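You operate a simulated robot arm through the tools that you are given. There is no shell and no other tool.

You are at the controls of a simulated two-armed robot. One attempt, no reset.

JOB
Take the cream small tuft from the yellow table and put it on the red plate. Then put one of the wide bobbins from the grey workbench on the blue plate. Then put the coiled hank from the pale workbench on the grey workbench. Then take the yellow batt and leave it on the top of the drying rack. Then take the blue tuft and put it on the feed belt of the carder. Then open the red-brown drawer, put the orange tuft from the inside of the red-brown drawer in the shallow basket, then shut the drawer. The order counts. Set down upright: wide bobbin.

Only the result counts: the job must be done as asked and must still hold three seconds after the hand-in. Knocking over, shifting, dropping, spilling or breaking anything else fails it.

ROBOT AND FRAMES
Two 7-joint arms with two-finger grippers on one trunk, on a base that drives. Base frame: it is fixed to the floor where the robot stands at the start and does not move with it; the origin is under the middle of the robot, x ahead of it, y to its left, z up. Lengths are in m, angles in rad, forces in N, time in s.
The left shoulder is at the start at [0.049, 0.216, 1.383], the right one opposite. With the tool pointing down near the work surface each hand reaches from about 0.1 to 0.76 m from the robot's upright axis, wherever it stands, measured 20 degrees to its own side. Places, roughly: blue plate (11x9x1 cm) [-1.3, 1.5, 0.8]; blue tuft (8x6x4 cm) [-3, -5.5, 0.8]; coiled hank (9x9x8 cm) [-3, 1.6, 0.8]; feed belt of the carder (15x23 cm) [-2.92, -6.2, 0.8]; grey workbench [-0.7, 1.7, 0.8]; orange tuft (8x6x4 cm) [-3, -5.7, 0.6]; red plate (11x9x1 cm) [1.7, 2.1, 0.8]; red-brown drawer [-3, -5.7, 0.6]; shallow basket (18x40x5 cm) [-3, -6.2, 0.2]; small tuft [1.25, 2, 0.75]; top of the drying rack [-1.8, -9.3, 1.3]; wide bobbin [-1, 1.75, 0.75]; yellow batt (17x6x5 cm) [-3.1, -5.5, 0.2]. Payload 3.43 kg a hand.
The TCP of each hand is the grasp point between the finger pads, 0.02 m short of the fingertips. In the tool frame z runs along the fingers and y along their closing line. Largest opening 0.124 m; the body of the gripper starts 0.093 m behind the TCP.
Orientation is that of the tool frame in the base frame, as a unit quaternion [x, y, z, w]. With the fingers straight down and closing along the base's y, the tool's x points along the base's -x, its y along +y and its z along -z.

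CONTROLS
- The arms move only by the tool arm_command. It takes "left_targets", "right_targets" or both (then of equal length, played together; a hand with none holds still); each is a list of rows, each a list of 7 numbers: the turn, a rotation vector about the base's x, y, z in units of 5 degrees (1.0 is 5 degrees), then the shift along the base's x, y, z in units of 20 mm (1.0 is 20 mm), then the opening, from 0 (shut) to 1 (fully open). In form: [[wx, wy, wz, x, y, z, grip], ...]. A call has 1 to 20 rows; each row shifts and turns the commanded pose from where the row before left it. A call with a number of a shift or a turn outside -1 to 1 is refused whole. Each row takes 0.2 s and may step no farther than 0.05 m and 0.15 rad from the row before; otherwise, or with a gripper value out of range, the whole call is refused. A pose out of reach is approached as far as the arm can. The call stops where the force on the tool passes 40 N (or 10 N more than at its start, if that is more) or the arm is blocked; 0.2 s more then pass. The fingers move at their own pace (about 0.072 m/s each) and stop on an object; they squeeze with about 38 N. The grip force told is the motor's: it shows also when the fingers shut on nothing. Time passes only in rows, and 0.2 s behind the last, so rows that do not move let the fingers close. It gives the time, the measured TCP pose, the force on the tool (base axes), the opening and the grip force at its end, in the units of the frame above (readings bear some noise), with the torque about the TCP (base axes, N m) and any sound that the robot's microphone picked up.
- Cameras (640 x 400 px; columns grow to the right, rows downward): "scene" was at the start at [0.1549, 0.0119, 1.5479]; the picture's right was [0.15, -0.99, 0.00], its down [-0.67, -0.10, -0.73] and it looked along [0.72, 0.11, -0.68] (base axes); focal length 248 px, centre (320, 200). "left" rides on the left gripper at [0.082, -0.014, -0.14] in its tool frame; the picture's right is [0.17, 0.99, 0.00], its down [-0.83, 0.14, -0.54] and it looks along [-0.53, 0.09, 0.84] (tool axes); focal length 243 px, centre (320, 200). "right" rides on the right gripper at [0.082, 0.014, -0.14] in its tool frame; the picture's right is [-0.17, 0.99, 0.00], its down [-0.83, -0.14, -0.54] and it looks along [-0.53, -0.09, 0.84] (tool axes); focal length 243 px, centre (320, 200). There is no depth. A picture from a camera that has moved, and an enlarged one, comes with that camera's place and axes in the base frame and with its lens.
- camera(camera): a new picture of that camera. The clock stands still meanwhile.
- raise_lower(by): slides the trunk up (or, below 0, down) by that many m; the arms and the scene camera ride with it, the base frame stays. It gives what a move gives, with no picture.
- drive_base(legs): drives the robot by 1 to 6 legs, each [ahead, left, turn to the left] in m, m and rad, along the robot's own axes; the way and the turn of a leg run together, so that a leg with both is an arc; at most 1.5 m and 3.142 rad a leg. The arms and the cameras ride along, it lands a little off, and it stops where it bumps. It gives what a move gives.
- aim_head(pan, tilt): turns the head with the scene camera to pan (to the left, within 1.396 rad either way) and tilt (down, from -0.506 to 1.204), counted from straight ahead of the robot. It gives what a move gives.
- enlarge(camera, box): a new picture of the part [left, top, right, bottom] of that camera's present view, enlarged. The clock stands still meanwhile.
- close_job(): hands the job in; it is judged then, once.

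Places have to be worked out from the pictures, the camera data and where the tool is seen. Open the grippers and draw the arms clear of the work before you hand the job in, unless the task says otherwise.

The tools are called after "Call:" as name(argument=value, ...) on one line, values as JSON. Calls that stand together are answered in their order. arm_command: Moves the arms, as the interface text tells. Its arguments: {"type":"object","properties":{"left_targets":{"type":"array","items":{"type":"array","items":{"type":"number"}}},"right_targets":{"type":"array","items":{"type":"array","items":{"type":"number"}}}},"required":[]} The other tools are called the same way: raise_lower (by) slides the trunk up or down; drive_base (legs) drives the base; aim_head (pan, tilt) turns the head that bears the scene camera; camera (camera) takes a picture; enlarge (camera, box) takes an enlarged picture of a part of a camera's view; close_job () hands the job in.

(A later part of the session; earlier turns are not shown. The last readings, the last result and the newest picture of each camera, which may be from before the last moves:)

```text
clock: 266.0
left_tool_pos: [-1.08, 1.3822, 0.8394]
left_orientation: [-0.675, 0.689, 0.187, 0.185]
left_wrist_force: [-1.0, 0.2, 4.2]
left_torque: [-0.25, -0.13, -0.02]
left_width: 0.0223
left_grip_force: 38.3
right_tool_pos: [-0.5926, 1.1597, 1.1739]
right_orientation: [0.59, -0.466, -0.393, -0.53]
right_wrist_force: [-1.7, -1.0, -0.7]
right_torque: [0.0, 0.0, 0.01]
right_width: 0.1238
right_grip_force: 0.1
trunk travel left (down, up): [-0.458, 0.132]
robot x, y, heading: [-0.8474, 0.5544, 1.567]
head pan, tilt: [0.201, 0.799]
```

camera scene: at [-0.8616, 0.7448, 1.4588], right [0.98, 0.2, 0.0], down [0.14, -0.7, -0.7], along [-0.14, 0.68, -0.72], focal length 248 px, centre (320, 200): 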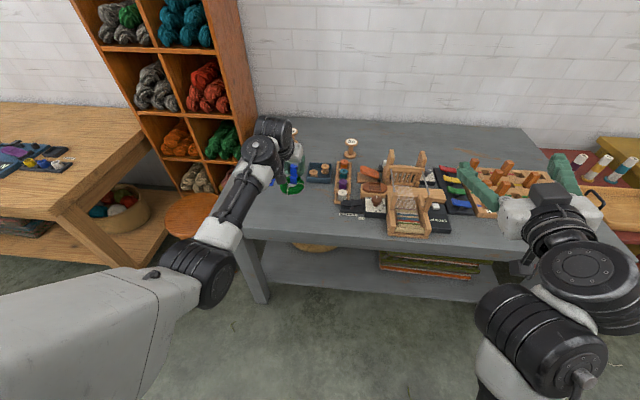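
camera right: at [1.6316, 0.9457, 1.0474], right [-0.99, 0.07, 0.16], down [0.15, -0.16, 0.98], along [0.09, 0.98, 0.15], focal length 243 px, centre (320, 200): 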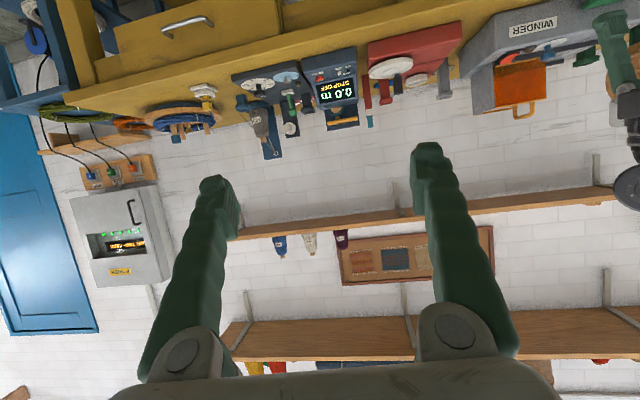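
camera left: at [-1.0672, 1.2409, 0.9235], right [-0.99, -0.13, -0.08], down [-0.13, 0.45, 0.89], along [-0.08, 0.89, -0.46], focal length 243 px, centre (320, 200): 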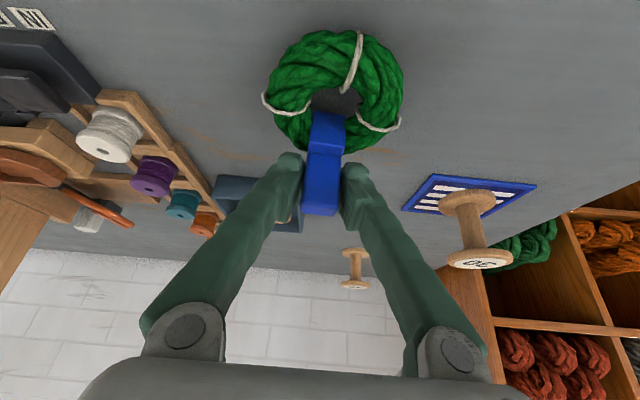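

The hank touches the bench (4 N). I release and look.

Call:
arm_command(left_targets=[[0, 0, 0, 0, 0, 0, 0.25], [0, 0, 0, 0, 0, 0, 0.4], [0, 0, 0, 0, 0, 0, 0.5], [0, 0, 0, 0, 0, 0, 0.5]])

Call:
camera(camera="left")

```text
clock: 267.0
left_tool_pos: [-1.0797, 1.3814, 0.8377]
left_orientation: [-0.676, 0.689, 0.187, 0.184]
left_wrist_force: [0.5, -0.3, -0.5]
left_torque: [-0.01, -0.02, 0.0]
left_width: 0.0619
left_grip_force: 0.1
right_tool_pos: [-0.5931, 1.1613, 1.1729]
right_orientation: [0.59, -0.466, -0.392, -0.53]
right_wrist_force: [-0.6, -0.2, -0.2]
right_torque: [0.01, 0.02, 0.01]
right_width: 0.1242
right_grip_force: 0.2
trunk travel left (down, up): [-0.458, 0.132]
robot x, y, heading: [-0.8449, 0.551, 1.568]
head pan, tilt: [0.201, 0.799]
```

```text
taken
camera left: at [-1.0676, 1.2411, 0.9156], right [-0.99, -0.13, -0.08], down [-0.13, 0.45, 0.89], along [-0.08, 0.89, -0.46], focal length 243 px, centre (320, 200)
```

left: 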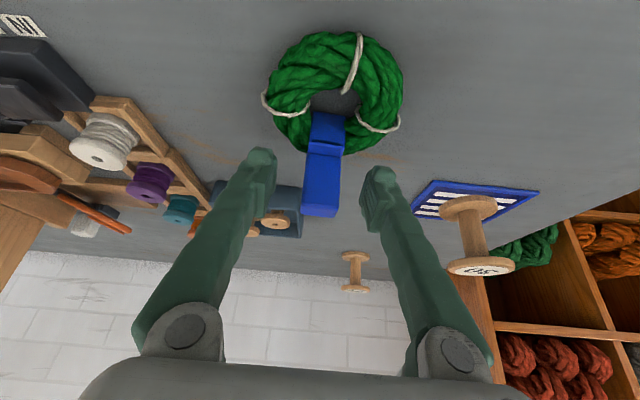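

The hank stays put. I lift clear, raise the trunk, back away, and check the bench.

Call:
arm_command(left_targets=[[0, 0, 0, 0, 0, 0.7, 0.55], [0, 0, 0, 0, 0, 1, 0.55], [0, 0, 0, 0, 0, 1, 0.55], [0, 0, 0, 0, 0, 1, 0.55], [0, 0, 0, 0, 0, 1, 0.55]])

Call:
raise_lower(by=0.1)

Call:
drive_base(legs=[[-0.3, 0, 0]])

Call:
enlarge(camera="scene", box=[220, 120, 460, 270])

```text
clock: 268.2
left_tool_pos: [-1.0795, 1.3816, 0.9324]
left_orientation: [-0.676, 0.688, 0.187, 0.185]
left_wrist_force: [-0.5, 0.1, 0.1]
left_torque: [0.02, -0.02, 0.0]
left_width: 0.0682
left_grip_force: 0.1
right_tool_pos: [-0.5936, 1.1611, 1.1729]
right_orientation: [0.59, -0.466, -0.393, -0.53]
right_wrist_force: [0.0, -0.2, -0.5]
right_torque: [-0.01, -0.02, -0.01]
right_width: 0.1242
right_grip_force: 0.1
trunk travel left (down, up): [-0.458, 0.132]
robot x, y, heading: [-0.8459, 0.5513, 1.574]
head pan, tilt: [0.201, 0.799]
```

```text
clock: 269.5
left_tool_pos: [-1.0797, 1.3803, 1.0292]
left_orientation: [-0.676, 0.689, 0.186, 0.184]
left_wrist_force: [0.4, 0.4, 0.1]
left_torque: [0.06, -0.02, -0.01]
left_width: 0.0683
left_grip_force: 0.1
right_tool_pos: [-0.6102, 1.1606, 1.2762]
right_orientation: [0.579, -0.481, -0.418, -0.508]
right_wrist_force: [-0.3, -0.6, -0.9]
right_torque: [0.03, -0.01, -0.03]
right_width: 0.1241
right_grip_force: 0.0
trunk travel left (down, up): [-0.558, 0.032]
robot x, y, heading: [-0.8448, 0.5524, 1.567]
head pan, tilt: [0.201, 0.799]
```

```text
clock: 271.9
left_tool_pos: [-1.0807, 1.083, 1.0316]
left_orientation: [-0.676, 0.688, 0.187, 0.185]
left_wrist_force: [0.3, 0.1, -0.5]
left_torque: [-0.01, 0.0, 0.0]
left_width: 0.0679
left_grip_force: 0.1
right_tool_pos: [-0.6103, 0.8628, 1.2766]
right_orientation: [0.578, -0.481, -0.417, -0.51]
right_wrist_force: [0.1, 0.5, -0.7]
right_torque: [-0.01, 0.01, -0.01]
right_width: 0.1241
right_grip_force: 0.1
trunk travel left (down, up): [-0.558, 0.032]
robot x, y, heading: [-0.8457, 0.2509, 1.567]
head pan, tilt: [0.201, 0.799]
```

```text
2.67 times, centred on (340, 195) of scene
camera zoom: at [-0.8621, 0.3789, 1.5765], right [0.98, 0.2, 0.0], down [0.14, -0.7, -0.7], along [-0.14, 0.68, -0.72], focal length 661 px, centre (267, 213)
```

zoom: 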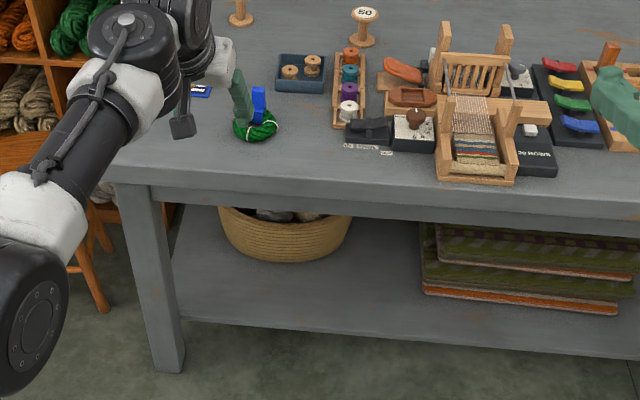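

All is in order on the grey bench. Next targets are ~6 m away in −y. I fold the left arm back in, then turn around to see the way.

Call:
arm_command(left_targets=[[0.4, 0, 0, -0.13, -1, 0.1, 0.6], [0.4, 0, 0, -0.13, -1, 0.1, 0.6], [0.4, 0, 0, -0.13, -1, 0.1, 0.6], [0.4, 0, 0, -0.13, -1, 0.1, 0.6], [0.4, 0, 0, -0.13, -1, 0.1, 0.6], [0.4, 0, 0, -0.13, -1, 0.1, 0.6], [0.4, 0, 0, -0.13, -1, 0.1, 0.6], [0.4, 0, 0, -0.13, -1, 0, 0.6], [0.4, 0, 0, -0.13, -1, 0, 0.6], [0.4, 0, 0, -0.13, -1, 0, 0.6], [0.4, 0, 0, -0.13, -1, 0, 0.6], [0.4, 0, 0, -0.13, -1, 0, 0.6], [0.4, 0, 0, -0.13, -1, 0, 0.6], [0.4, 0, 0, -0.13, -1, 0, 0.6], [0.4, 0, 0, 0, -1, 0, 0.6], [0.4, 0, 0, 0, -1, 0, 0.6], [0.4, 0, 0, 0, -1, 0, 0.6], [0.4, 0, 0, 0, -1, 0, 0.6]], right_targets=[[0, 0, 0, 0, -1, -0.4, 0.6], [0, 0, 0, 0, -1, -0.4, 0.6], [0, 0, 0, 0, -1, -0.4, 0.6], [0, 0, 0, 0, -1, -0.4, 0.6], [0, 0, 0, 0, -1, -0.4, 0.6], [0, 0, 0, 0, -0.5, -0.4, 0.6], [0, 0, 0, 0, -0.5, -0.4, 0.6], [0, 0, 0, 0, 0, 0, 0.6], [0, 0, 0, 0, 0, 0, 0.6], [0, 0, 0, 0, 0, 0, 0.6], [0, 0, 0, 0, 0, 0, 0.6], [0, 0, 0, 0, 0, 0, 0.6], [0, 0, 0, 0, 0, 0, 0.6], [0, 0, 0, 0, 0, 0, 0.6], [0, 0, 0, 0, 0, 0, 0.6], [0, 0, 0, 0, 0, 0, 0.6], [0, 0, 0, 0, 0, 0, 0.6], [0, 0, 0, 0, 0, 0, 0.6]])

Call:
drive_base(legs=[[-0.3, 0, 0], [0, 0, 3.14]])

Call:
aim_head(pan=0.0, tilt=0.3)

Call:
camera(camera="scene")

```text
clock: 273.2
left_tool_pos: [-1.0931, 0.9782, 1.0434]
left_orientation: [-0.657, 0.669, 0.248, 0.244]
left_wrist_force: [0.0, 0.0, 0.3]
left_torque: [0.01, 0.02, 0.02]
left_width: 0.0746
left_grip_force: 0.0
right_tool_pos: [-0.5888, 0.7699, 1.234]
right_orientation: [0.621, -0.407, -0.368, -0.559]
right_wrist_force: [-0.5, 0.0, -0.6]
right_torque: [-0.01, 0.0, 0.0]
right_width: 0.0742
right_grip_force: 0.0
right hand out of reach, approached as far as the arm can: row 5, 6
trunk travel left (down, up): [-0.558, 0.032]
robot x, y, heading: [-0.8477, 0.2534, 1.569]
head pan, tilt: [0.201, 0.799]
stopped in row 6 (right hand): the arm was blocked; the commanded pose is now the measured one
```

```text
clock: 285.8
left_tool_pos: [-0.5975, -0.7769, 1.0423]
left_orientation: [0.669, 0.657, -0.244, 0.247]
left_wrist_force: [-0.1, 0.7, 0.6]
left_torque: [0.02, 0.0, 0.05]
left_width: 0.0745
left_grip_force: 0.0
right_tool_pos: [-1.1011, -0.5689, 1.2325]
right_orientation: [0.406, 0.623, -0.558, 0.368]
right_wrist_force: [0.4, 0.3, 0.0]
right_torque: [-0.03, 0.02, -0.02]
right_width: 0.0742
right_grip_force: 0.1
trunk travel left (down, up): [-0.558, 0.032]
robot x, y, heading: [-0.8426, -0.0487, -1.566]
head pan, tilt: [0.201, 0.799]
```

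```text
clock: 286.7
left_tool_pos: [-0.597, -0.7765, 1.0413]
left_orientation: [0.669, 0.657, -0.243, 0.247]
left_wrist_force: [-0.1, 0.7, 0.5]
left_torque: [0.0, -0.01, 0.0]
left_width: 0.0745
left_grip_force: 0.0
right_tool_pos: [-1.1001, -0.5681, 1.2335]
right_orientation: [0.406, 0.623, -0.558, 0.368]
right_wrist_force: [0.6, 0.1, 0.5]
right_torque: [0.01, -0.01, -0.04]
right_width: 0.0746
right_grip_force: 0.1
trunk travel left (down, up): [-0.558, 0.032]
robot x, y, heading: [-0.8431, -0.0523, -1.572]
head pan, tilt: [0.0, 0.3]
```

```text
taken
camera scene: at [-0.8463, -0.1908, 1.6209], right [-1.0, 0.0, 0.0], down [0.0, 0.3, -0.95], along [0.0, -0.95, -0.3], focal length 248 px, centre (320, 200)
```

scene: 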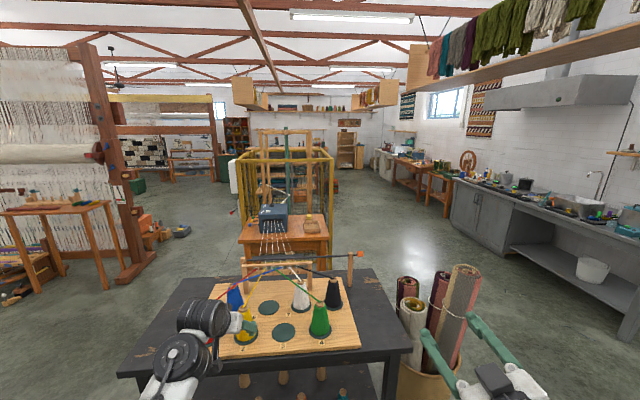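

I'm facing down the room. A black table with bobbins is just ahead, and a clear corridor lies to my right around x≈-2.3. I sidestep there and look ahead.

Call:
drive_base(legs=[[0, -1.0, 0], [0, -0.47, 0]])

Call:
camera(camera="scene")

```text
clock: 306.8
left_tool_pos: [-2.0653, -0.78, 1.0416]
left_orientation: [0.665, 0.661, -0.242, 0.248]
left_wrist_force: [0.4, -0.2, -0.6]
left_torque: [0.03, -0.01, -0.03]
left_width: 0.0745
left_grip_force: 0.1
right_tool_pos: [-2.5703, -0.5756, 1.2333]
right_orientation: [0.404, 0.624, -0.557, 0.37]
right_wrist_force: [-0.3, -0.1, 0.8]
right_torque: [-0.01, -0.03, -0.01]
right_width: 0.0742
right_grip_force: 0.1
trunk travel left (down, up): [-0.558, 0.032]
robot x, y, heading: [-2.3165, -0.0527, -1.567]
head pan, tilt: [0.0, 0.3]
```

```text
taken
camera scene: at [-2.3193, -0.1966, 1.621], right [-1.0, -0.01, 0.0], down [0.0, 0.3, -0.96], along [0.01, -0.96, -0.3], focal length 248 px, centre (320, 200)
```

scene: 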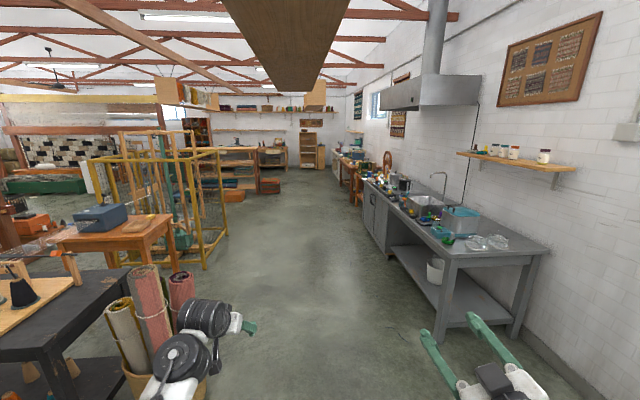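

Corridor is open between the rug basket (x≈-1.7) and the sink bench (x≈-2.85). I drive ahead 3 m and look.

Call:
drive_base(legs=[[1.5, -0.03, 0], [1.5, 0, 0]])

Call:
camera(camera="scene")

```text
refused: leg 1 is longer than a leg can be; nothing moved
```

```text
taken
camera scene: at [-2.3193, -0.1966, 1.621], right [-1.0, -0.01, 0.0], down [0.0, 0.3, -0.96], along [0.01, -0.96, -0.3], focal length 248 px, centre (320, 200)
```

scene: 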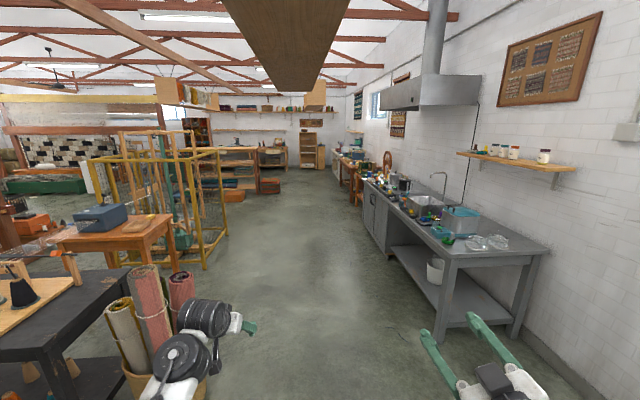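

The leg was a touch too long; I split it in shorter legs.

Call:
drive_base(legs=[[1.4, -0.04, 0], [1.4, 0, 0]])

Call:
camera(camera="scene")

```text
clock: 323.7
left_tool_pos: [-2.0511, -3.5737, 1.0422]
left_orientation: [0.661, 0.665, -0.242, 0.25]
left_wrist_force: [-0.1, 0.3, -0.4]
left_torque: [-0.01, -0.01, -0.02]
left_width: 0.0746
left_grip_force: 0.0
right_tool_pos: [-2.559, -3.3767, 1.2324]
right_orientation: [0.399, 0.627, -0.554, 0.375]
right_wrist_force: [1.2, 0.1, 0.2]
right_torque: [0.0, -0.02, -0.01]
right_width: 0.0743
right_grip_force: 0.0
trunk travel left (down, up): [-0.558, 0.032]
robot x, y, heading: [-2.318, -2.8524, -1.55]
head pan, tilt: [0.0, 0.3]
```

```text
taken
camera scene: at [-2.3153, -2.9931, 1.621], right [-1.0, -0.02, 0.0], down [-0.01, 0.3, -0.96], along [0.02, -0.96, -0.3], focal length 248 px, centre (320, 200)
```

scene: 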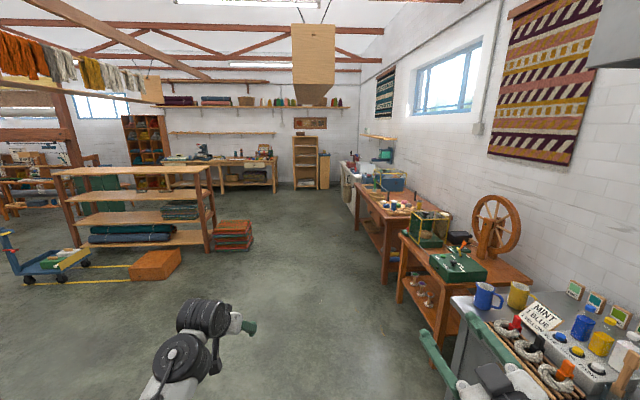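

Two brown tables stand along the right wall, the second likely holding the carder. I zoom in on them.

Call:
enlarge(camera="scene", box=[330, 140, 470, 228])

Call:
enlarge(camera="scene", box=[340, 190, 540, 315])

```text
4.55 times, centred on (400, 184) of scene
camera zoom: at [-2.3153, -2.9931, 1.621], right [-1.0, -0.02, 0.0], down [-0.01, 0.3, -0.96], along [0.02, -0.96, -0.3], focal length 1127 px, centre (-44, 273)
```

zoom: 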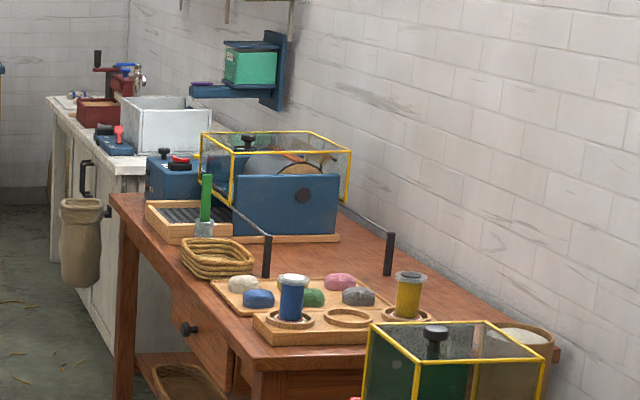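

```text
3.20 times, centred on (440, 252) of scene
camera zoom: at [-2.3153, -2.9931, 1.621], right [-1.0, -0.02, 0.0], down [-0.01, 0.3, -0.96], along [0.02, -0.96, -0.3], focal length 794 px, centre (-64, 32)
```

zoom: 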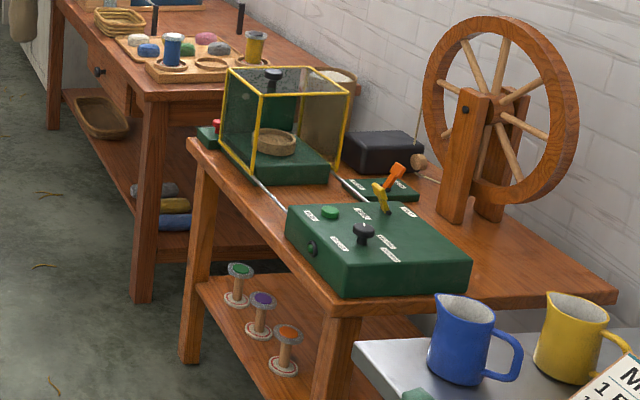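

The second table holds the carder (blue, yellow guard), a tray of tufts, a drawer with black knob, and batts plus a basket on its lower shelf; its front edge is at x≈-2.87, y -5.1…-6.6. I drive down to it and turn to face it.

Call:
drive_base(legs=[[1.2, 0.1, -0.02], [1.2, 0, 0], [0, 0, -1.571]])

Call:
aim_head(pan=0.0, tilt=0.7)

Call:
camera(camera="scene")

```text
clock: 343.6
left_tool_pos: [-2.9431, -5.5031, 1.0428]
left_orientation: [0.938, -0.005, -0.347, 0.003]
left_wrist_force: [-0.1, 0.2, -0.1]
left_torque: [0.0, 0.0, 0.01]
left_width: 0.0746
left_grip_force: 0.0
right_tool_pos: [-2.7383, -4.9997, 1.2335]
right_orientation: [0.727, 0.155, -0.655, -0.134]
right_wrist_force: [0.1, -0.3, 1.3]
right_torque: [-0.01, 0.01, 0.03]
right_width: 0.0745
right_grip_force: 0.2
trunk travel left (down, up): [-0.558, 0.032]
robot x, y, heading: [-2.2181, -5.2521, -3.138]
head pan, tilt: [0.0, 0.3]
```

```text
clock: 344.4
left_tool_pos: [-2.9431, -5.5037, 1.0426]
left_orientation: [0.938, -0.005, -0.348, 0.003]
left_wrist_force: [0.3, 0.0, 0.3]
left_torque: [-0.01, 0.01, -0.03]
left_width: 0.0741
left_grip_force: 0.0
right_tool_pos: [-2.7371, -4.9994, 1.2326]
right_orientation: [0.727, 0.155, -0.656, -0.133]
right_wrist_force: [-0.3, 1.0, 1.2]
right_torque: [0.03, 0.01, -0.01]
right_width: 0.0743
right_grip_force: 0.1
trunk travel left (down, up): [-0.558, 0.032]
robot x, y, heading: [-2.2145, -5.2515, -3.134]
head pan, tilt: [0.0, 0.7]
```

```text
taken
camera scene: at [-2.35, -5.2517, 1.5849], right [-0.01, 1.0, 0.0], down [0.64, 0.0, -0.77], along [-0.77, 0.0, -0.64], focal length 248 px, centre (320, 200)
```

scene: 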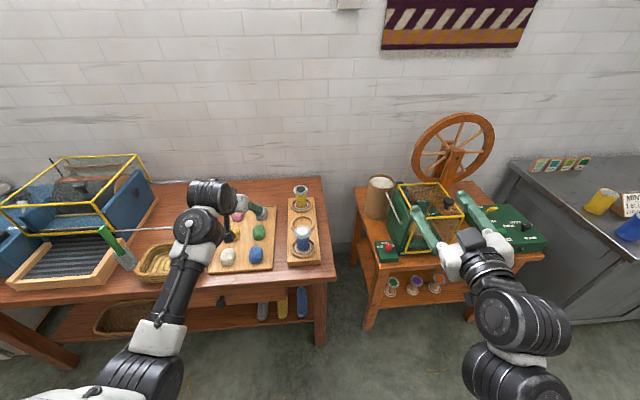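

I'm facing the carder table. I fold the left arm in to free the view, then look closely at the tray, drawer and shelf.

Call:
arm_command(left_targets=[[0, 0.4, 0, 1, 0, 0, 0.6], [0, 0.4, 0, 1, 0, 0, 0.6], [0, 0.4, 0, 1, 0, 0, 0.6], [0, 0.4, 0, 1, 0, 0, 0.6], [0, 0.4, 0, 1, 0, 0, 0.6], [0, 0.4, 0, 1, 0, 0, 0.6], [0, 0.4, 0, 1, 0, 0, 0.6], [0, 0.4, 0, 1, 0, 0, 0.6], [0, 0.4, 0, 1, 0, 0, 0.6], [0, 0.4, 0, 1, 0, 0, 0.6], [0, 0.4, 0, 1, 0, 0, 0.6], [0, 0.4, 0, 1, 0, 0, 0.6]])

Call:
camera(camera="scene")

Call:
enlarge(camera="scene", box=[0, 150, 340, 350])

```text
clock: 347.0
left_tool_pos: [-2.7015, -5.5042, 1.0418]
left_orientation: [0.845, -0.005, -0.535, 0.003]
left_wrist_force: [0.5, 0.5, 0.6]
left_torque: [0.03, 0.01, 0.02]
left_width: 0.0743
left_grip_force: 0.0
right_tool_pos: [-2.737, -4.9988, 1.2343]
right_orientation: [0.727, 0.155, -0.656, -0.131]
right_wrist_force: [0.1, -0.3, -0.3]
right_torque: [0.02, 0.0, -0.01]
right_width: 0.0743
right_grip_force: 0.0
trunk travel left (down, up): [-0.558, 0.032]
robot x, y, heading: [-2.2179, -5.2477, -3.142]
head pan, tilt: [0.0, 0.7]
```

```text
taken
camera scene: at [-2.3487, -5.2516, 1.585], right [-0.01, 1.0, 0.0], down [0.64, 0.0, -0.77], along [-0.77, 0.0, -0.64], focal length 248 px, centre (320, 200)
```

scene: 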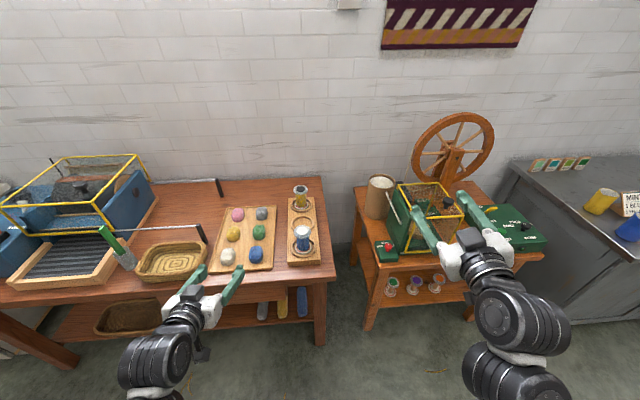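

```text
1.88 times, centred on (170, 250) of scene
camera zoom: at [-2.3487, -5.2516, 1.585], right [-0.01, 1.0, 0.0], down [0.64, 0.0, -0.77], along [-0.77, 0.0, -0.64], focal length 467 px, centre (602, 106)
```

zoom: 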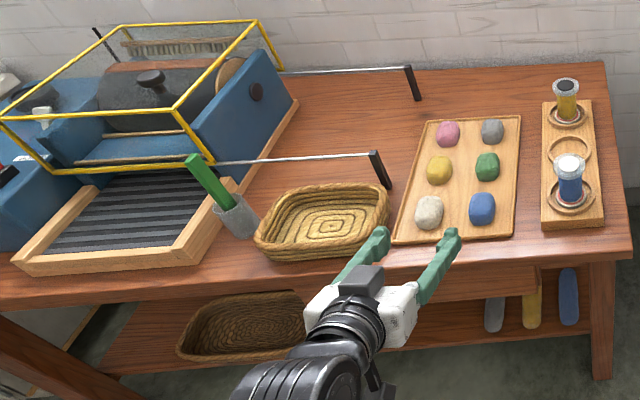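

Positions: blue tuft ≈[-2.95,-5.50,0.80], feed belt ≈[-2.94,-6.22], batts (grey, yellow, blue) on the lower shelf with front ends near x≈-2.99; yellow at y≈-5.46. I lower the trunk to look under the table.

Call:
raise_lower(by=-0.3)

Call:
aim_head(pan=0.1, tilt=0.7)

Call:
camera(camera="scene")

```text
clock: 350.0
left_tool_pos: [-2.7028, -5.5033, 0.7423]
left_orientation: [0.845, -0.004, -0.534, 0.005]
left_wrist_force: [0.3, 0.4, -0.4]
left_torque: [0.07, -0.03, 0.0]
left_width: 0.0745
left_grip_force: 0.0
right_tool_pos: [-2.7021, -4.9936, 0.7448]
right_orientation: [0.837, 0.214, -0.49, -0.114]
right_wrist_force: [0.2, -0.5, 0.7]
right_torque: [-0.01, -0.01, -0.03]
right_width: 0.0746
right_grip_force: 0.2
trunk travel left (down, up): [-0.258, 0.332]
robot x, y, heading: [-2.2156, -5.2485, -3.134]
head pan, tilt: [0.0, 0.7]
```

```text
clock: 350.7
left_tool_pos: [-2.7023, -5.5035, 0.7429]
left_orientation: [0.845, -0.004, -0.535, 0.004]
left_wrist_force: [0.7, -0.1, 0.1]
left_torque: [0.03, 0.01, 0.02]
left_width: 0.0742
left_grip_force: 0.1
right_tool_pos: [-2.702, -4.993, 0.7448]
right_orientation: [0.837, 0.214, -0.49, -0.116]
right_wrist_force: [-0.3, -0.3, 0.6]
right_torque: [-0.02, 0.01, 0.02]
right_width: 0.0744
right_grip_force: 0.1
trunk travel left (down, up): [-0.258, 0.332]
robot x, y, heading: [-2.2178, -5.2485, -3.139]
head pan, tilt: [0.099, 0.7]
```

```text
taken
camera scene: at [-2.4712, -5.2608, 1.2638], right [-0.1, 0.99, 0.0], down [0.64, 0.07, -0.76], along [-0.76, -0.08, -0.64], focal length 248 px, centre (320, 200)
```

scene: 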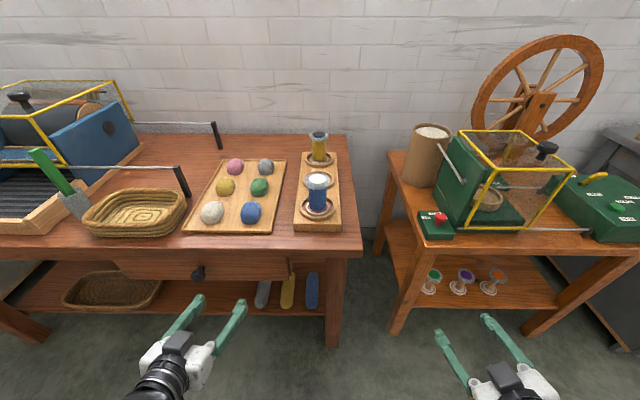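

Now the drawer's black knob and the batts are visible. I zoom in on the shelf.

Call:
enlarge(camera="scene", box=[180, 240, 340, 340])

Call:
enlarge(camera="scene", box=[0, 230, 200, 355])

```text
4.00 times, centred on (260, 290) of scene
camera zoom: at [-2.4712, -5.2608, 1.2638], right [-0.1, 0.99, 0.0], down [0.64, 0.07, -0.76], along [-0.76, -0.08, -0.64], focal length 992 px, centre (560, -160)
```

zoom: 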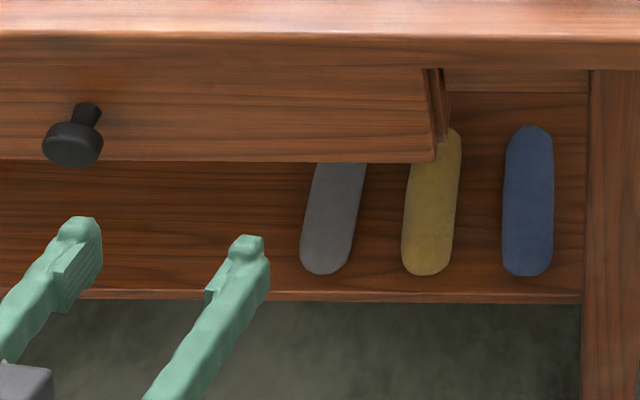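

```text
3.20 times, centred on (100, 292) of scene
camera zoom: at [-2.4712, -5.2608, 1.2638], right [-0.1, 0.99, 0.0], down [0.64, 0.07, -0.76], along [-0.76, -0.08, -0.64], focal length 794 px, centre (1024, -96)
```

zoom: 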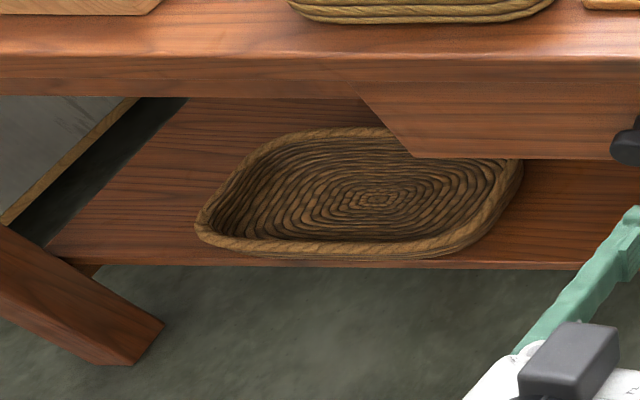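

I need the shelf height precisely; I lower the trunk further for a second viewpoint.

Call:
raise_lower(by=-0.2)

Call:
camera(camera="scene")

Call:
enlarge(camera="scene", box=[180, 180, 340, 280])

```text
clock: 352.9
left_tool_pos: [-2.7031, -5.504, 0.496]
left_orientation: [0.872, -0.005, -0.49, 0.003]
left_wrist_force: [0.1, 0.2, -0.9]
left_torque: [0.01, 0.0, 0.02]
left_width: 0.0743
left_grip_force: 0.0
right_tool_pos: [-2.6998, -4.9936, 0.4776]
right_orientation: [0.872, 0.222, -0.425, -0.098]
right_wrist_force: [0.2, 0.3, -0.7]
right_torque: [0.01, 0.0, -0.03]
right_width: 0.0744
right_grip_force: 0.0
trunk travel left (down, up): [-0.058, 0.532]
robot x, y, heading: [-2.2151, -5.2516, -3.137]
head pan, tilt: [0.099, 0.7]
```

```text
taken
camera scene: at [-2.5452, -5.2613, 1.0388], right [-0.11, 0.99, 0.0], down [0.64, 0.07, -0.77], along [-0.76, -0.08, -0.64], focal length 248 px, centre (320, 200)
```

scene: 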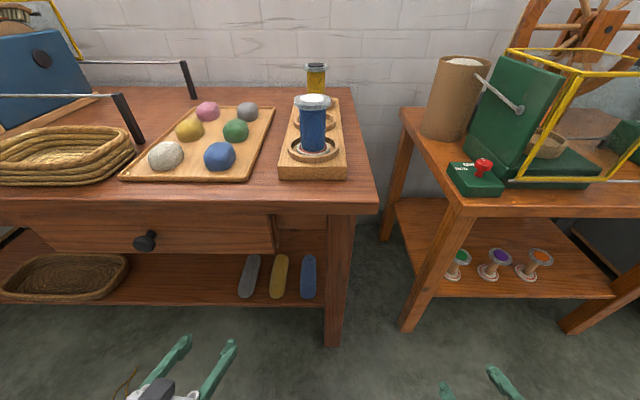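

```text
4.00 times, centred on (260, 230) of scene
camera zoom: at [-2.5452, -5.2613, 1.0388], right [-0.11, 0.99, 0.0], down [0.64, 0.07, -0.77], along [-0.76, -0.08, -0.64], focal length 992 px, centre (560, 80)
```

zoom: 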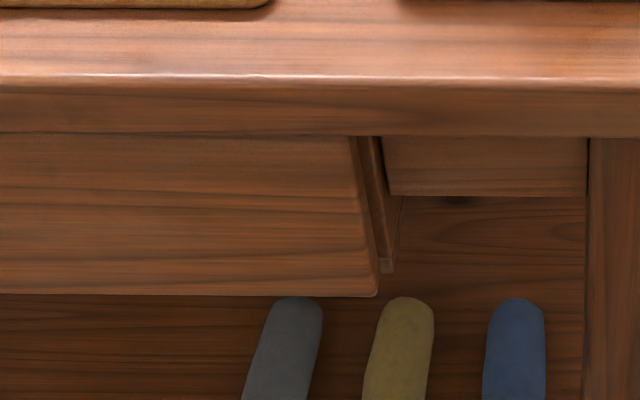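

I use the left hand camera, now low in front of the table, for another angle under it.

Call:
camera(camera="left")

```text
taken
camera left: at [-2.5413, -5.4886, 0.4979], right [0.08, -0.99, -0.13], down [0.03, -0.13, 0.99], along [-1.0, -0.09, 0.02], focal length 243 px, centre (320, 200)
```

left: 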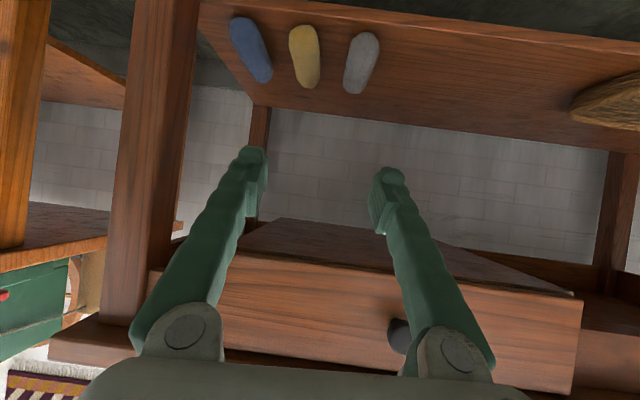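

Triangulating both cameras: the yellow batt's front end is at [-2.973, -5.45, 0.21], centre ≈[-3.055, -5.46, 0.22], with drawer bottom at z≈0.60 above. I lower the left hand in front of the shelf, fingers opened to 9 cm.

Call:
arm_command(left_targets=[[0, -0.17, 0, 0, 0.22, -0.95, 0.73], [0, -0.17, 0, 0, 0.22, -0.95, 0.73], [0, -0.17, 0, 0, 0.22, -0.95, 0.73], [0, -0.17, 0, 0, 0.22, -0.95, 0.73], [0, -0.17, 0, 0, 0.22, -0.95, 0.73], [0, -0.17, 0, 0, 0.22, -0.95, 0.73], [0, -0.17, 0, 0, 0.22, -0.95, 0.73], [0, -0.17, 0, 0, 0.22, -0.95, 0.73], [0, -0.17, 0, 0, 0.22, -0.95, 0.73], [0, -0.17, 0, 0, 0.22, -0.95, 0.73]])

Call:
camera(camera="left")

Call:
camera(camera="scene")

```text
clock: 355.1
left_tool_pos: [-2.7023, -5.4596, 0.305]
left_orientation: [0.906, -0.004, -0.423, 0.003]
left_wrist_force: [0.4, 0.7, 0.0]
left_torque: [0.0, 0.01, -0.03]
left_width: 0.0906
left_grip_force: 0.0
right_tool_pos: [-2.7003, -4.992, 0.4775]
right_orientation: [0.872, 0.221, -0.425, -0.099]
right_wrist_force: [-0.5, -0.2, 0.4]
right_torque: [0.04, -0.03, -0.02]
right_width: 0.0743
right_grip_force: 0.1
trunk travel left (down, up): [-0.058, 0.532]
robot x, y, heading: [-2.2166, -5.2469, -3.134]
head pan, tilt: [0.099, 0.7]
```

```text
taken
camera left: at [-2.5436, -5.4447, 0.331], right [0.1, -0.99, -0.12], down [-0.12, -0.13, 0.98], along [-0.99, -0.09, -0.13], focal length 243 px, centre (320, 200)
```

left: 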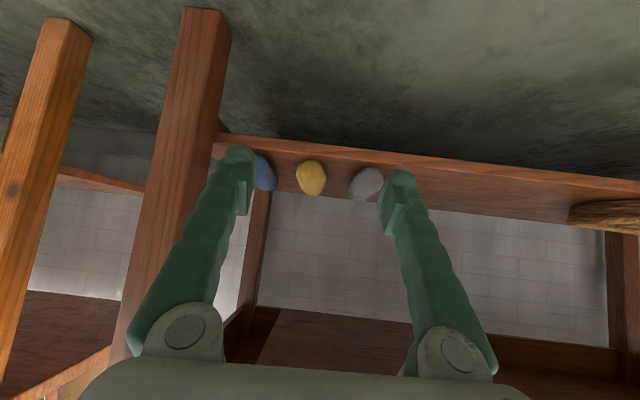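

```text
taken
camera scene: at [-2.5454, -5.2613, 1.0387], right [-0.11, 0.99, 0.0], down [0.64, 0.07, -0.76], along [-0.76, -0.08, -0.64], focal length 248 px, centre (320, 200)
```

scene: 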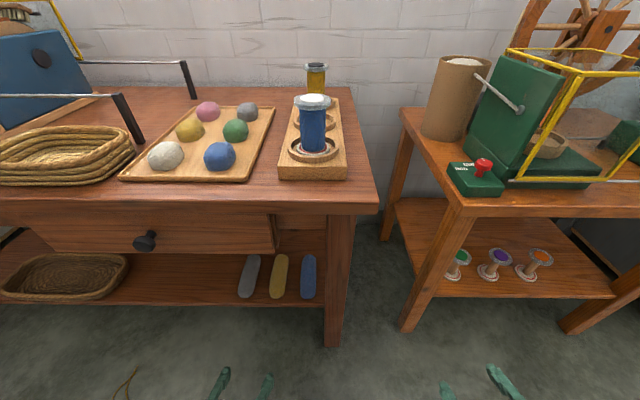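

The yellow batt lies at y≈-5.46 (z 0.20–0.26) with ~3.5 cm gaps to its neighbours. I narrow the opening to 8 cm and push the hand in above it.

Call:
arm_command(left_targets=[[0, 0, 0, -1, 0, 0.3, 0.645], [0, 0, 0, -1, 0, 0, 0.645], [0, 0, 0, -1, 0, 0, 0.645], [0, 0, 0, -1, 0, 0, 0.645], [0, 0, 0, -1, 0, 0, 0.645], [0, 0, 0, -1, 0, 0, 0.645], [0, 0, 0, -1, 0, 0, 0.645], [0, 0, 0, -1, 0, 0, 0.645], [0, 0, 0, -1, 0, 0, 0.645], [0, 0, 0, -1, 0, 0, 0.645]])

Call:
camera(camera="left")

Call:
camera(camera="scene")

```text
clock: 357.3
left_tool_pos: [-2.9036, -5.4591, 0.3122]
left_orientation: [0.906, -0.005, -0.424, 0.003]
left_wrist_force: [-0.2, -0.3, -0.6]
left_torque: [0.02, -0.01, 0.01]
left_width: 0.0801
left_grip_force: 0.0
right_tool_pos: [-2.6993, -4.9919, 0.4763]
right_orientation: [0.872, 0.222, -0.424, -0.098]
right_wrist_force: [0.0, -0.3, -0.3]
right_torque: [0.0, -0.02, -0.04]
right_width: 0.0744
right_grip_force: 0.0
trunk travel left (down, up): [-0.058, 0.532]
robot x, y, heading: [-2.2159, -5.2507, -3.135]
head pan, tilt: [0.099, 0.7]
```

```text
taken
camera left: at [-2.7438, -5.4447, 0.3376], right [0.1, -0.99, -0.12], down [-0.12, -0.13, 0.98], along [-0.99, -0.09, -0.13], focal length 243 px, centre (320, 200)
```

left: 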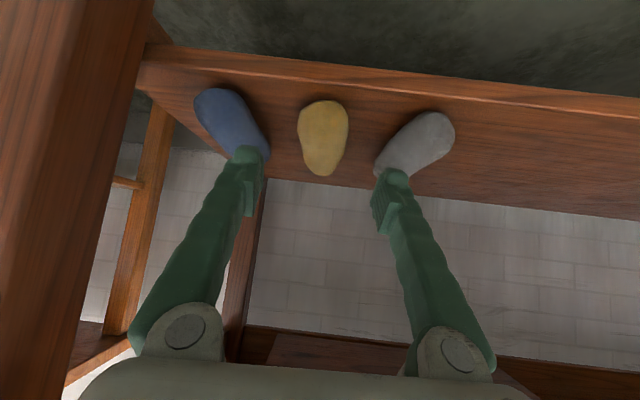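

```text
taken
camera scene: at [-2.5455, -5.2613, 1.0387], right [-0.11, 0.99, 0.0], down [0.64, 0.07, -0.76], along [-0.76, -0.08, -0.64], focal length 248 px, centre (320, 200)
```

scene: 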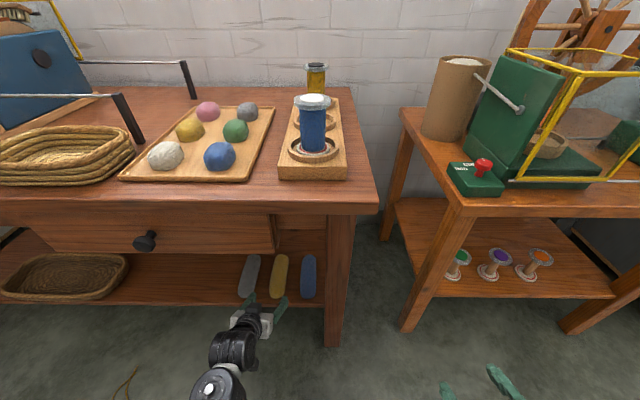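

Well lined up over the yellow batt. I move in the last 14 cm.

Call:
arm_command(left_targets=[[0, 0, 0, -1, 0, 0, 0.645], [0, 0, 0, -1, 0, 0, 0.645], [0, 0, 0, -1, -0.05, 0, 0.645], [0, 0, 0, -1, -0.05, 0, 0.645], [0, 0, 0, -1, -0.05, 0, 0.645], [0, 0, 0, -1, -0.05, 0, 0.645], [0, 0, 0, -0.8, 0, 0, 0.645]])

Call:
camera(camera="left")

Call:
camera(camera="scene")

```text
clock: 358.9
left_tool_pos: [-3.0397, -5.4631, 0.3121]
left_orientation: [0.906, -0.004, -0.423, 0.004]
left_wrist_force: [0.4, -0.1, 0.3]
left_torque: [-0.01, 0.04, -0.04]
left_width: 0.0799
left_grip_force: 0.1
right_tool_pos: [-2.6994, -4.9923, 0.4772]
right_orientation: [0.872, 0.22, -0.425, -0.099]
right_wrist_force: [-1.3, 0.6, 0.1]
right_torque: [-0.02, -0.01, -0.02]
right_width: 0.0744
right_grip_force: 0.0
trunk travel left (down, up): [-0.058, 0.532]
robot x, y, heading: [-2.2162, -5.2449, -3.141]
head pan, tilt: [0.099, 0.7]
```

```text
taken
camera left: at [-2.8795, -5.4485, 0.3377], right [0.1, -0.99, -0.12], down [-0.12, -0.13, 0.98], along [-0.99, -0.09, -0.13], focal length 243 px, centre (320, 200)
```

left: 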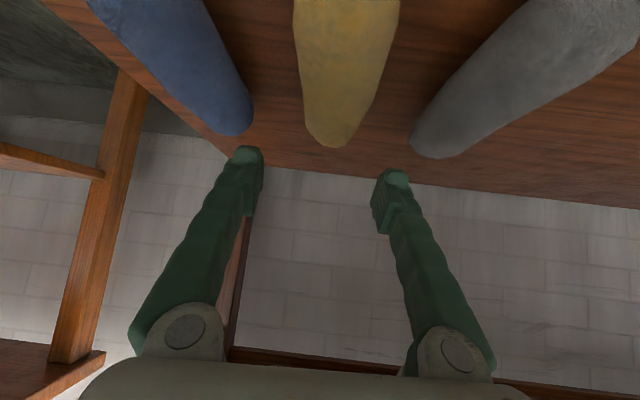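

```text
taken
camera scene: at [-2.5455, -5.2613, 1.0387], right [-0.11, 0.99, 0.0], down [0.64, 0.07, -0.76], along [-0.76, -0.08, -0.64], focal length 248 px, centre (320, 200)
```

scene: 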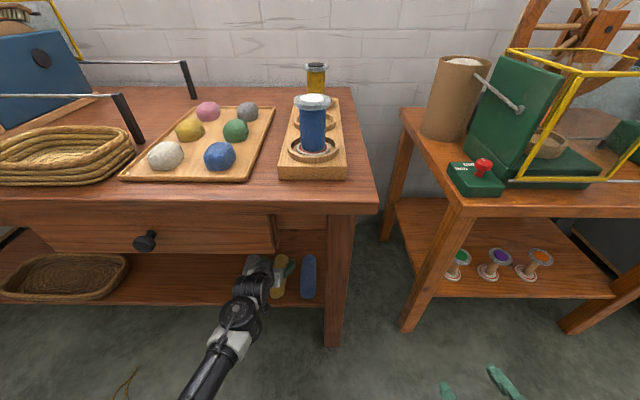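

Fingers straddle the yellow batt with clearance to both neighbours. I descend 7.5 cm.

Call:
arm_command(left_targets=[[0, 0, 0, 0, 0, -1, 0.645], [0, 0, 0, 0, 0, -1, 0.645], [0, 0, 0, 0, 0, -1, 0.645], [0, 0, 0, 0, 0, -0.6, 0.645]])

Call:
camera(camera="left")

Call:
enlarge(camera="scene", box=[210, 240, 340, 321])

```text
clock: 359.9
left_tool_pos: [-3.0394, -5.4625, 0.2392]
left_orientation: [0.906, -0.005, -0.424, 0.003]
left_wrist_force: [-0.4, 0.2, -0.2]
left_torque: [-0.03, -0.02, 0.01]
left_width: 0.0798
left_grip_force: 0.0
right_tool_pos: [-2.6992, -4.9925, 0.4771]
right_orientation: [0.873, 0.22, -0.425, -0.099]
right_wrist_force: [-0.2, 0.3, 0.5]
right_torque: [-0.02, -0.01, 0.03]
right_width: 0.0744
right_grip_force: 0.0
trunk travel left (down, up): [-0.058, 0.532]
robot x, y, heading: [-2.2172, -5.252, -3.139]
head pan, tilt: [0.099, 0.7]
```

```text
taken
camera left: at [-2.8797, -5.4483, 0.2654], right [0.1, -0.99, -0.12], down [-0.12, -0.13, 0.98], along [-0.99, -0.09, -0.13], focal length 243 px, centre (320, 200)
```

left: 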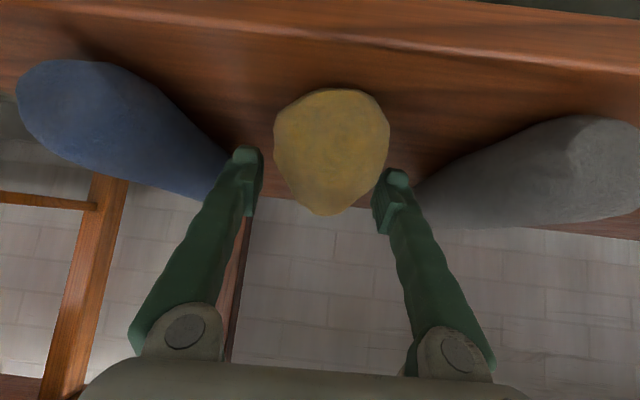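

```text
4.92 times, centred on (275, 280) of scene
camera zoom: at [-2.5454, -5.2613, 1.0387], right [-0.11, 0.99, 0.0], down [0.64, 0.07, -0.76], along [-0.76, -0.08, -0.64], focal length 1221 px, centre (542, -196)
```

zoom: 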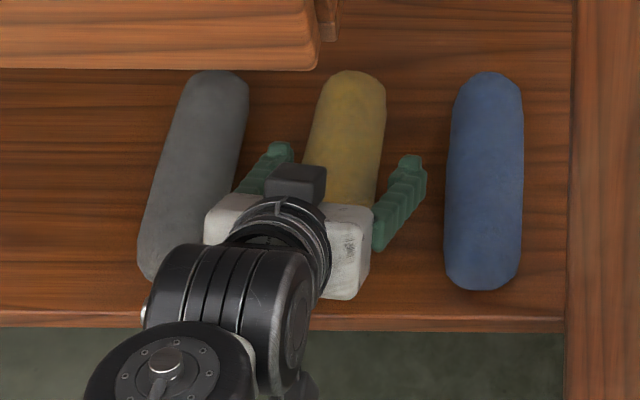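

Fingers straddle the batt about its middle. I close the grip.

Call:
arm_command(left_targets=[[0, 0, 0, 0, 0, 0, 0.5], [0, 0, 0, 0, 0, 0, 0.4], [0, 0, 0, 0, 0, 0, 0.2], [0, 0, 0, 0, 0, 0, 0.0], [0, 0, 0, 0, 0, 0, 0.0]])

Call:
arm_command(left_targets=[[0, 0, 0, 0, 0, 0.5, 0], [0, 0, 0, 0, 0, 1, 0], [0, 0, 0, 0, 0, 1, 0], [0, 0, 0, 0, 0, 1, 0]])

Call:
camera(camera="left")

Call:
enlarge(camera="scene", box=[210, 220, 340, 301])

```text
clock: 361.1
left_tool_pos: [-3.0393, -5.4631, 0.242]
left_orientation: [0.906, -0.006, -0.423, 0.002]
left_wrist_force: [-0.6, -0.3, 0.2]
left_torque: [0.02, 0.0, 0.01]
left_width: 0.0552
left_grip_force: 38.2
right_tool_pos: [-2.7, -4.9922, 0.477]
right_orientation: [0.872, 0.221, -0.425, -0.099]
right_wrist_force: [-0.4, -0.3, -0.7]
right_torque: [0.01, -0.01, -0.04]
right_width: 0.0745
right_grip_force: 0.1
trunk travel left (down, up): [-0.058, 0.532]
robot x, y, heading: [-2.2134, -5.2524, -3.135]
head pan, tilt: [0.099, 0.7]
```

```text
clock: 362.1
left_tool_pos: [-3.039, -5.4617, 0.3106]
left_orientation: [0.906, -0.005, -0.423, 0.003]
left_wrist_force: [-0.3, -0.2, -0.5]
left_torque: [-0.05, -0.02, -0.02]
left_width: 0.0549
left_grip_force: 38.2
right_tool_pos: [-2.6999, -4.9926, 0.4774]
right_orientation: [0.872, 0.22, -0.425, -0.099]
right_wrist_force: [0.3, 0.3, 0.1]
right_torque: [0.01, -0.02, -0.03]
right_width: 0.0743
right_grip_force: 0.0
trunk travel left (down, up): [-0.058, 0.532]
robot x, y, heading: [-2.2191, -5.253, -3.135]
head pan, tilt: [0.099, 0.7]
```

```text
taken
camera left: at [-2.8795, -5.4478, 0.3363], right [0.1, -0.99, -0.12], down [-0.12, -0.13, 0.98], along [-0.99, -0.08, -0.13], focal length 243 px, centre (320, 200)
```

left: 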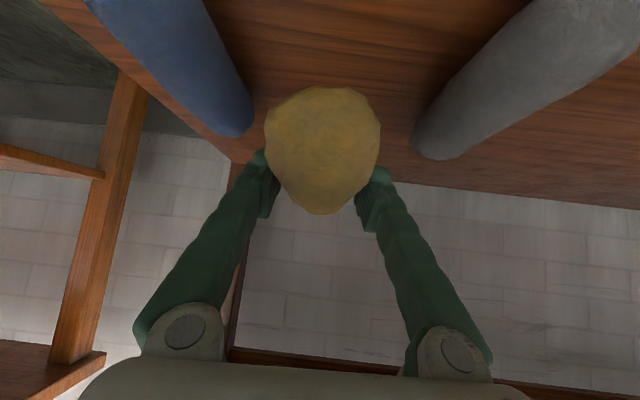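

```text
4.92 times, centred on (275, 260) of scene
camera zoom: at [-2.5453, -5.2612, 1.0387], right [-0.11, 0.99, 0.0], down [0.64, 0.07, -0.76], along [-0.76, -0.08, -0.64], focal length 1221 px, centre (542, -98)
```

zoom: 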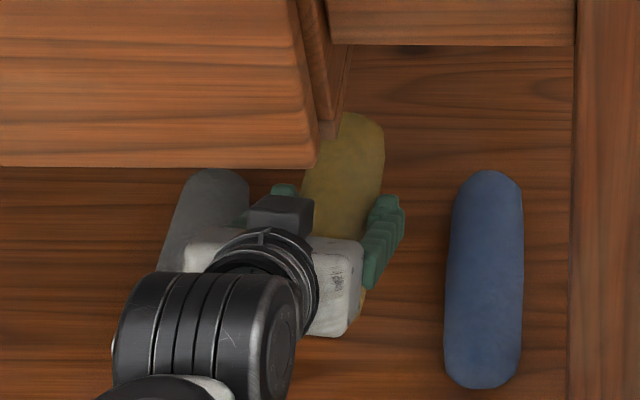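

The batt is up. I draw it straight out from under the table.

Call:
arm_command(left_targets=[[0, 0, 0, 1, 0, 0.2, 0], [0, 0, 0, 1, 0, 0.2, 0], [0, 0, 0, 1, 0, 0, 0], [0, 0, 0, 1, 0, 0, 0], [0, 0, 0, 1, 0, 0, 0], [0, 0, 0, 1, 0, 0, 0], [0, 0, 0, 1, 0, 0, 0], [0, 0, 0, 1, 0, 0, 0], [0, 0, 0, 1, 0, 0, 0], [0, 0, 0, 1, 0, 0, 0], [0, 0, 0, 1, 0, 0, 0], [0, 0, 0, 1, 0, 0, 0], [0, 0, 0, 1, 0, 0, 0], [0, 0, 0, 1, 0, 0, 0], [0, 0, 0, 1, 0, 0, 0], [0, 0, 0, 1, 0, 0, 0], [0, 0, 0, 1, 0, 0, 0]])

Call:
drive_base(legs=[[-0.3, 0, 0]])

Call:
camera(camera="scene")

```text
clock: 365.7
left_tool_pos: [-2.6999, -5.4639, 0.3198]
left_orientation: [0.906, -0.004, -0.423, 0.004]
left_wrist_force: [-0.6, -0.8, -0.2]
left_torque: [-0.01, 0.02, 0.0]
left_width: 0.0542
left_grip_force: 38.0
right_tool_pos: [-2.6994, -4.9915, 0.4786]
right_orientation: [0.872, 0.221, -0.425, -0.099]
right_wrist_force: [0.5, 0.1, 0.2]
right_torque: [0.01, 0.01, 0.0]
right_width: 0.0744
right_grip_force: 0.0
trunk travel left (down, up): [-0.058, 0.532]
robot x, y, heading: [-2.2138, -5.2485, -3.135]
head pan, tilt: [0.099, 0.7]
```

```text
clock: 368.1
left_tool_pos: [-2.3983, -5.4629, 0.3165]
left_orientation: [0.905, -0.004, -0.424, 0.003]
left_wrist_force: [1.4, -0.4, -1.0]
left_torque: [0.0, 0.01, 0.03]
left_width: 0.0543
left_grip_force: 38.0
right_tool_pos: [-2.3983, -4.99, 0.4771]
right_orientation: [0.872, 0.222, -0.425, -0.098]
right_wrist_force: [0.0, 0.1, -0.2]
right_torque: [0.03, 0.01, 0.01]
right_width: 0.0744
right_grip_force: 0.0
trunk travel left (down, up): [-0.058, 0.532]
robot x, y, heading: [-1.9176, -5.2516, -3.137]
head pan, tilt: [0.099, 0.7]
```

```text
taken
camera scene: at [-2.2438, -5.2597, 1.0388], right [-0.11, 0.99, 0.0], down [0.64, 0.07, -0.77], along [-0.76, -0.08, -0.64], focal length 248 px, centre (320, 200)
```

scene: 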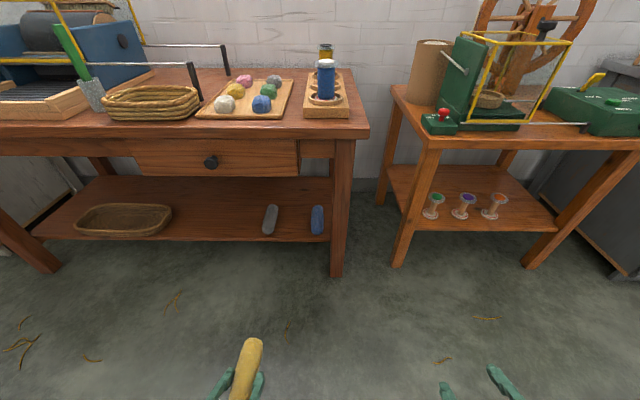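

The batt is safely out and its neighbours are undisturbed. I raise the trunk and look left along the room for the drying rack.

Call:
raise_lower(by=0.5)

Call:
aim_head(pan=1.35, tilt=0.3)

Call:
camera(camera="scene")

```text
refused: 0.5 is not a number from -0.4 to 0.4
```

```text
clock: 369.5
left_tool_pos: [-2.3976, -5.4619, 0.3176]
left_orientation: [0.906, -0.003, -0.423, 0.004]
left_wrist_force: [-0.3, -0.5, -0.2]
left_torque: [0.03, 0.03, -0.01]
left_width: 0.054
left_grip_force: 38.1
right_tool_pos: [-2.3992, -4.9916, 0.4767]
right_orientation: [0.872, 0.222, -0.425, -0.099]
right_wrist_force: [-0.2, 0.3, -0.7]
right_torque: [0.02, 0.01, 0.03]
right_width: 0.0746
right_grip_force: 0.0
trunk travel left (down, up): [-0.058, 0.532]
robot x, y, heading: [-1.9175, -5.2463, -3.135]
head pan, tilt: [1.349, 0.3]
```

```text
taken
camera scene: at [-2.1795, -5.3418, 1.0748], right [-0.98, 0.21, 0.0], down [0.06, 0.29, -0.96], along [-0.2, -0.93, -0.3], focal length 248 px, centre (320, 200)
```

scene: 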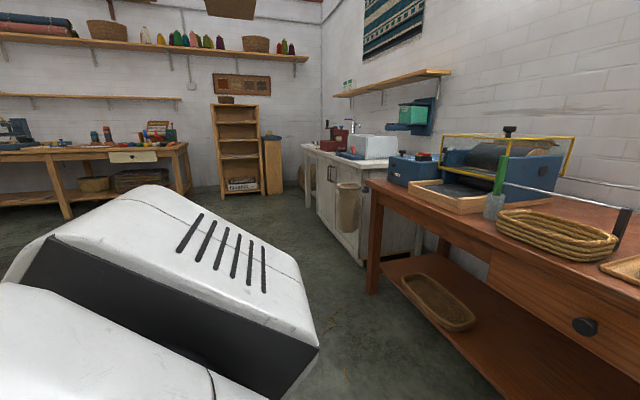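

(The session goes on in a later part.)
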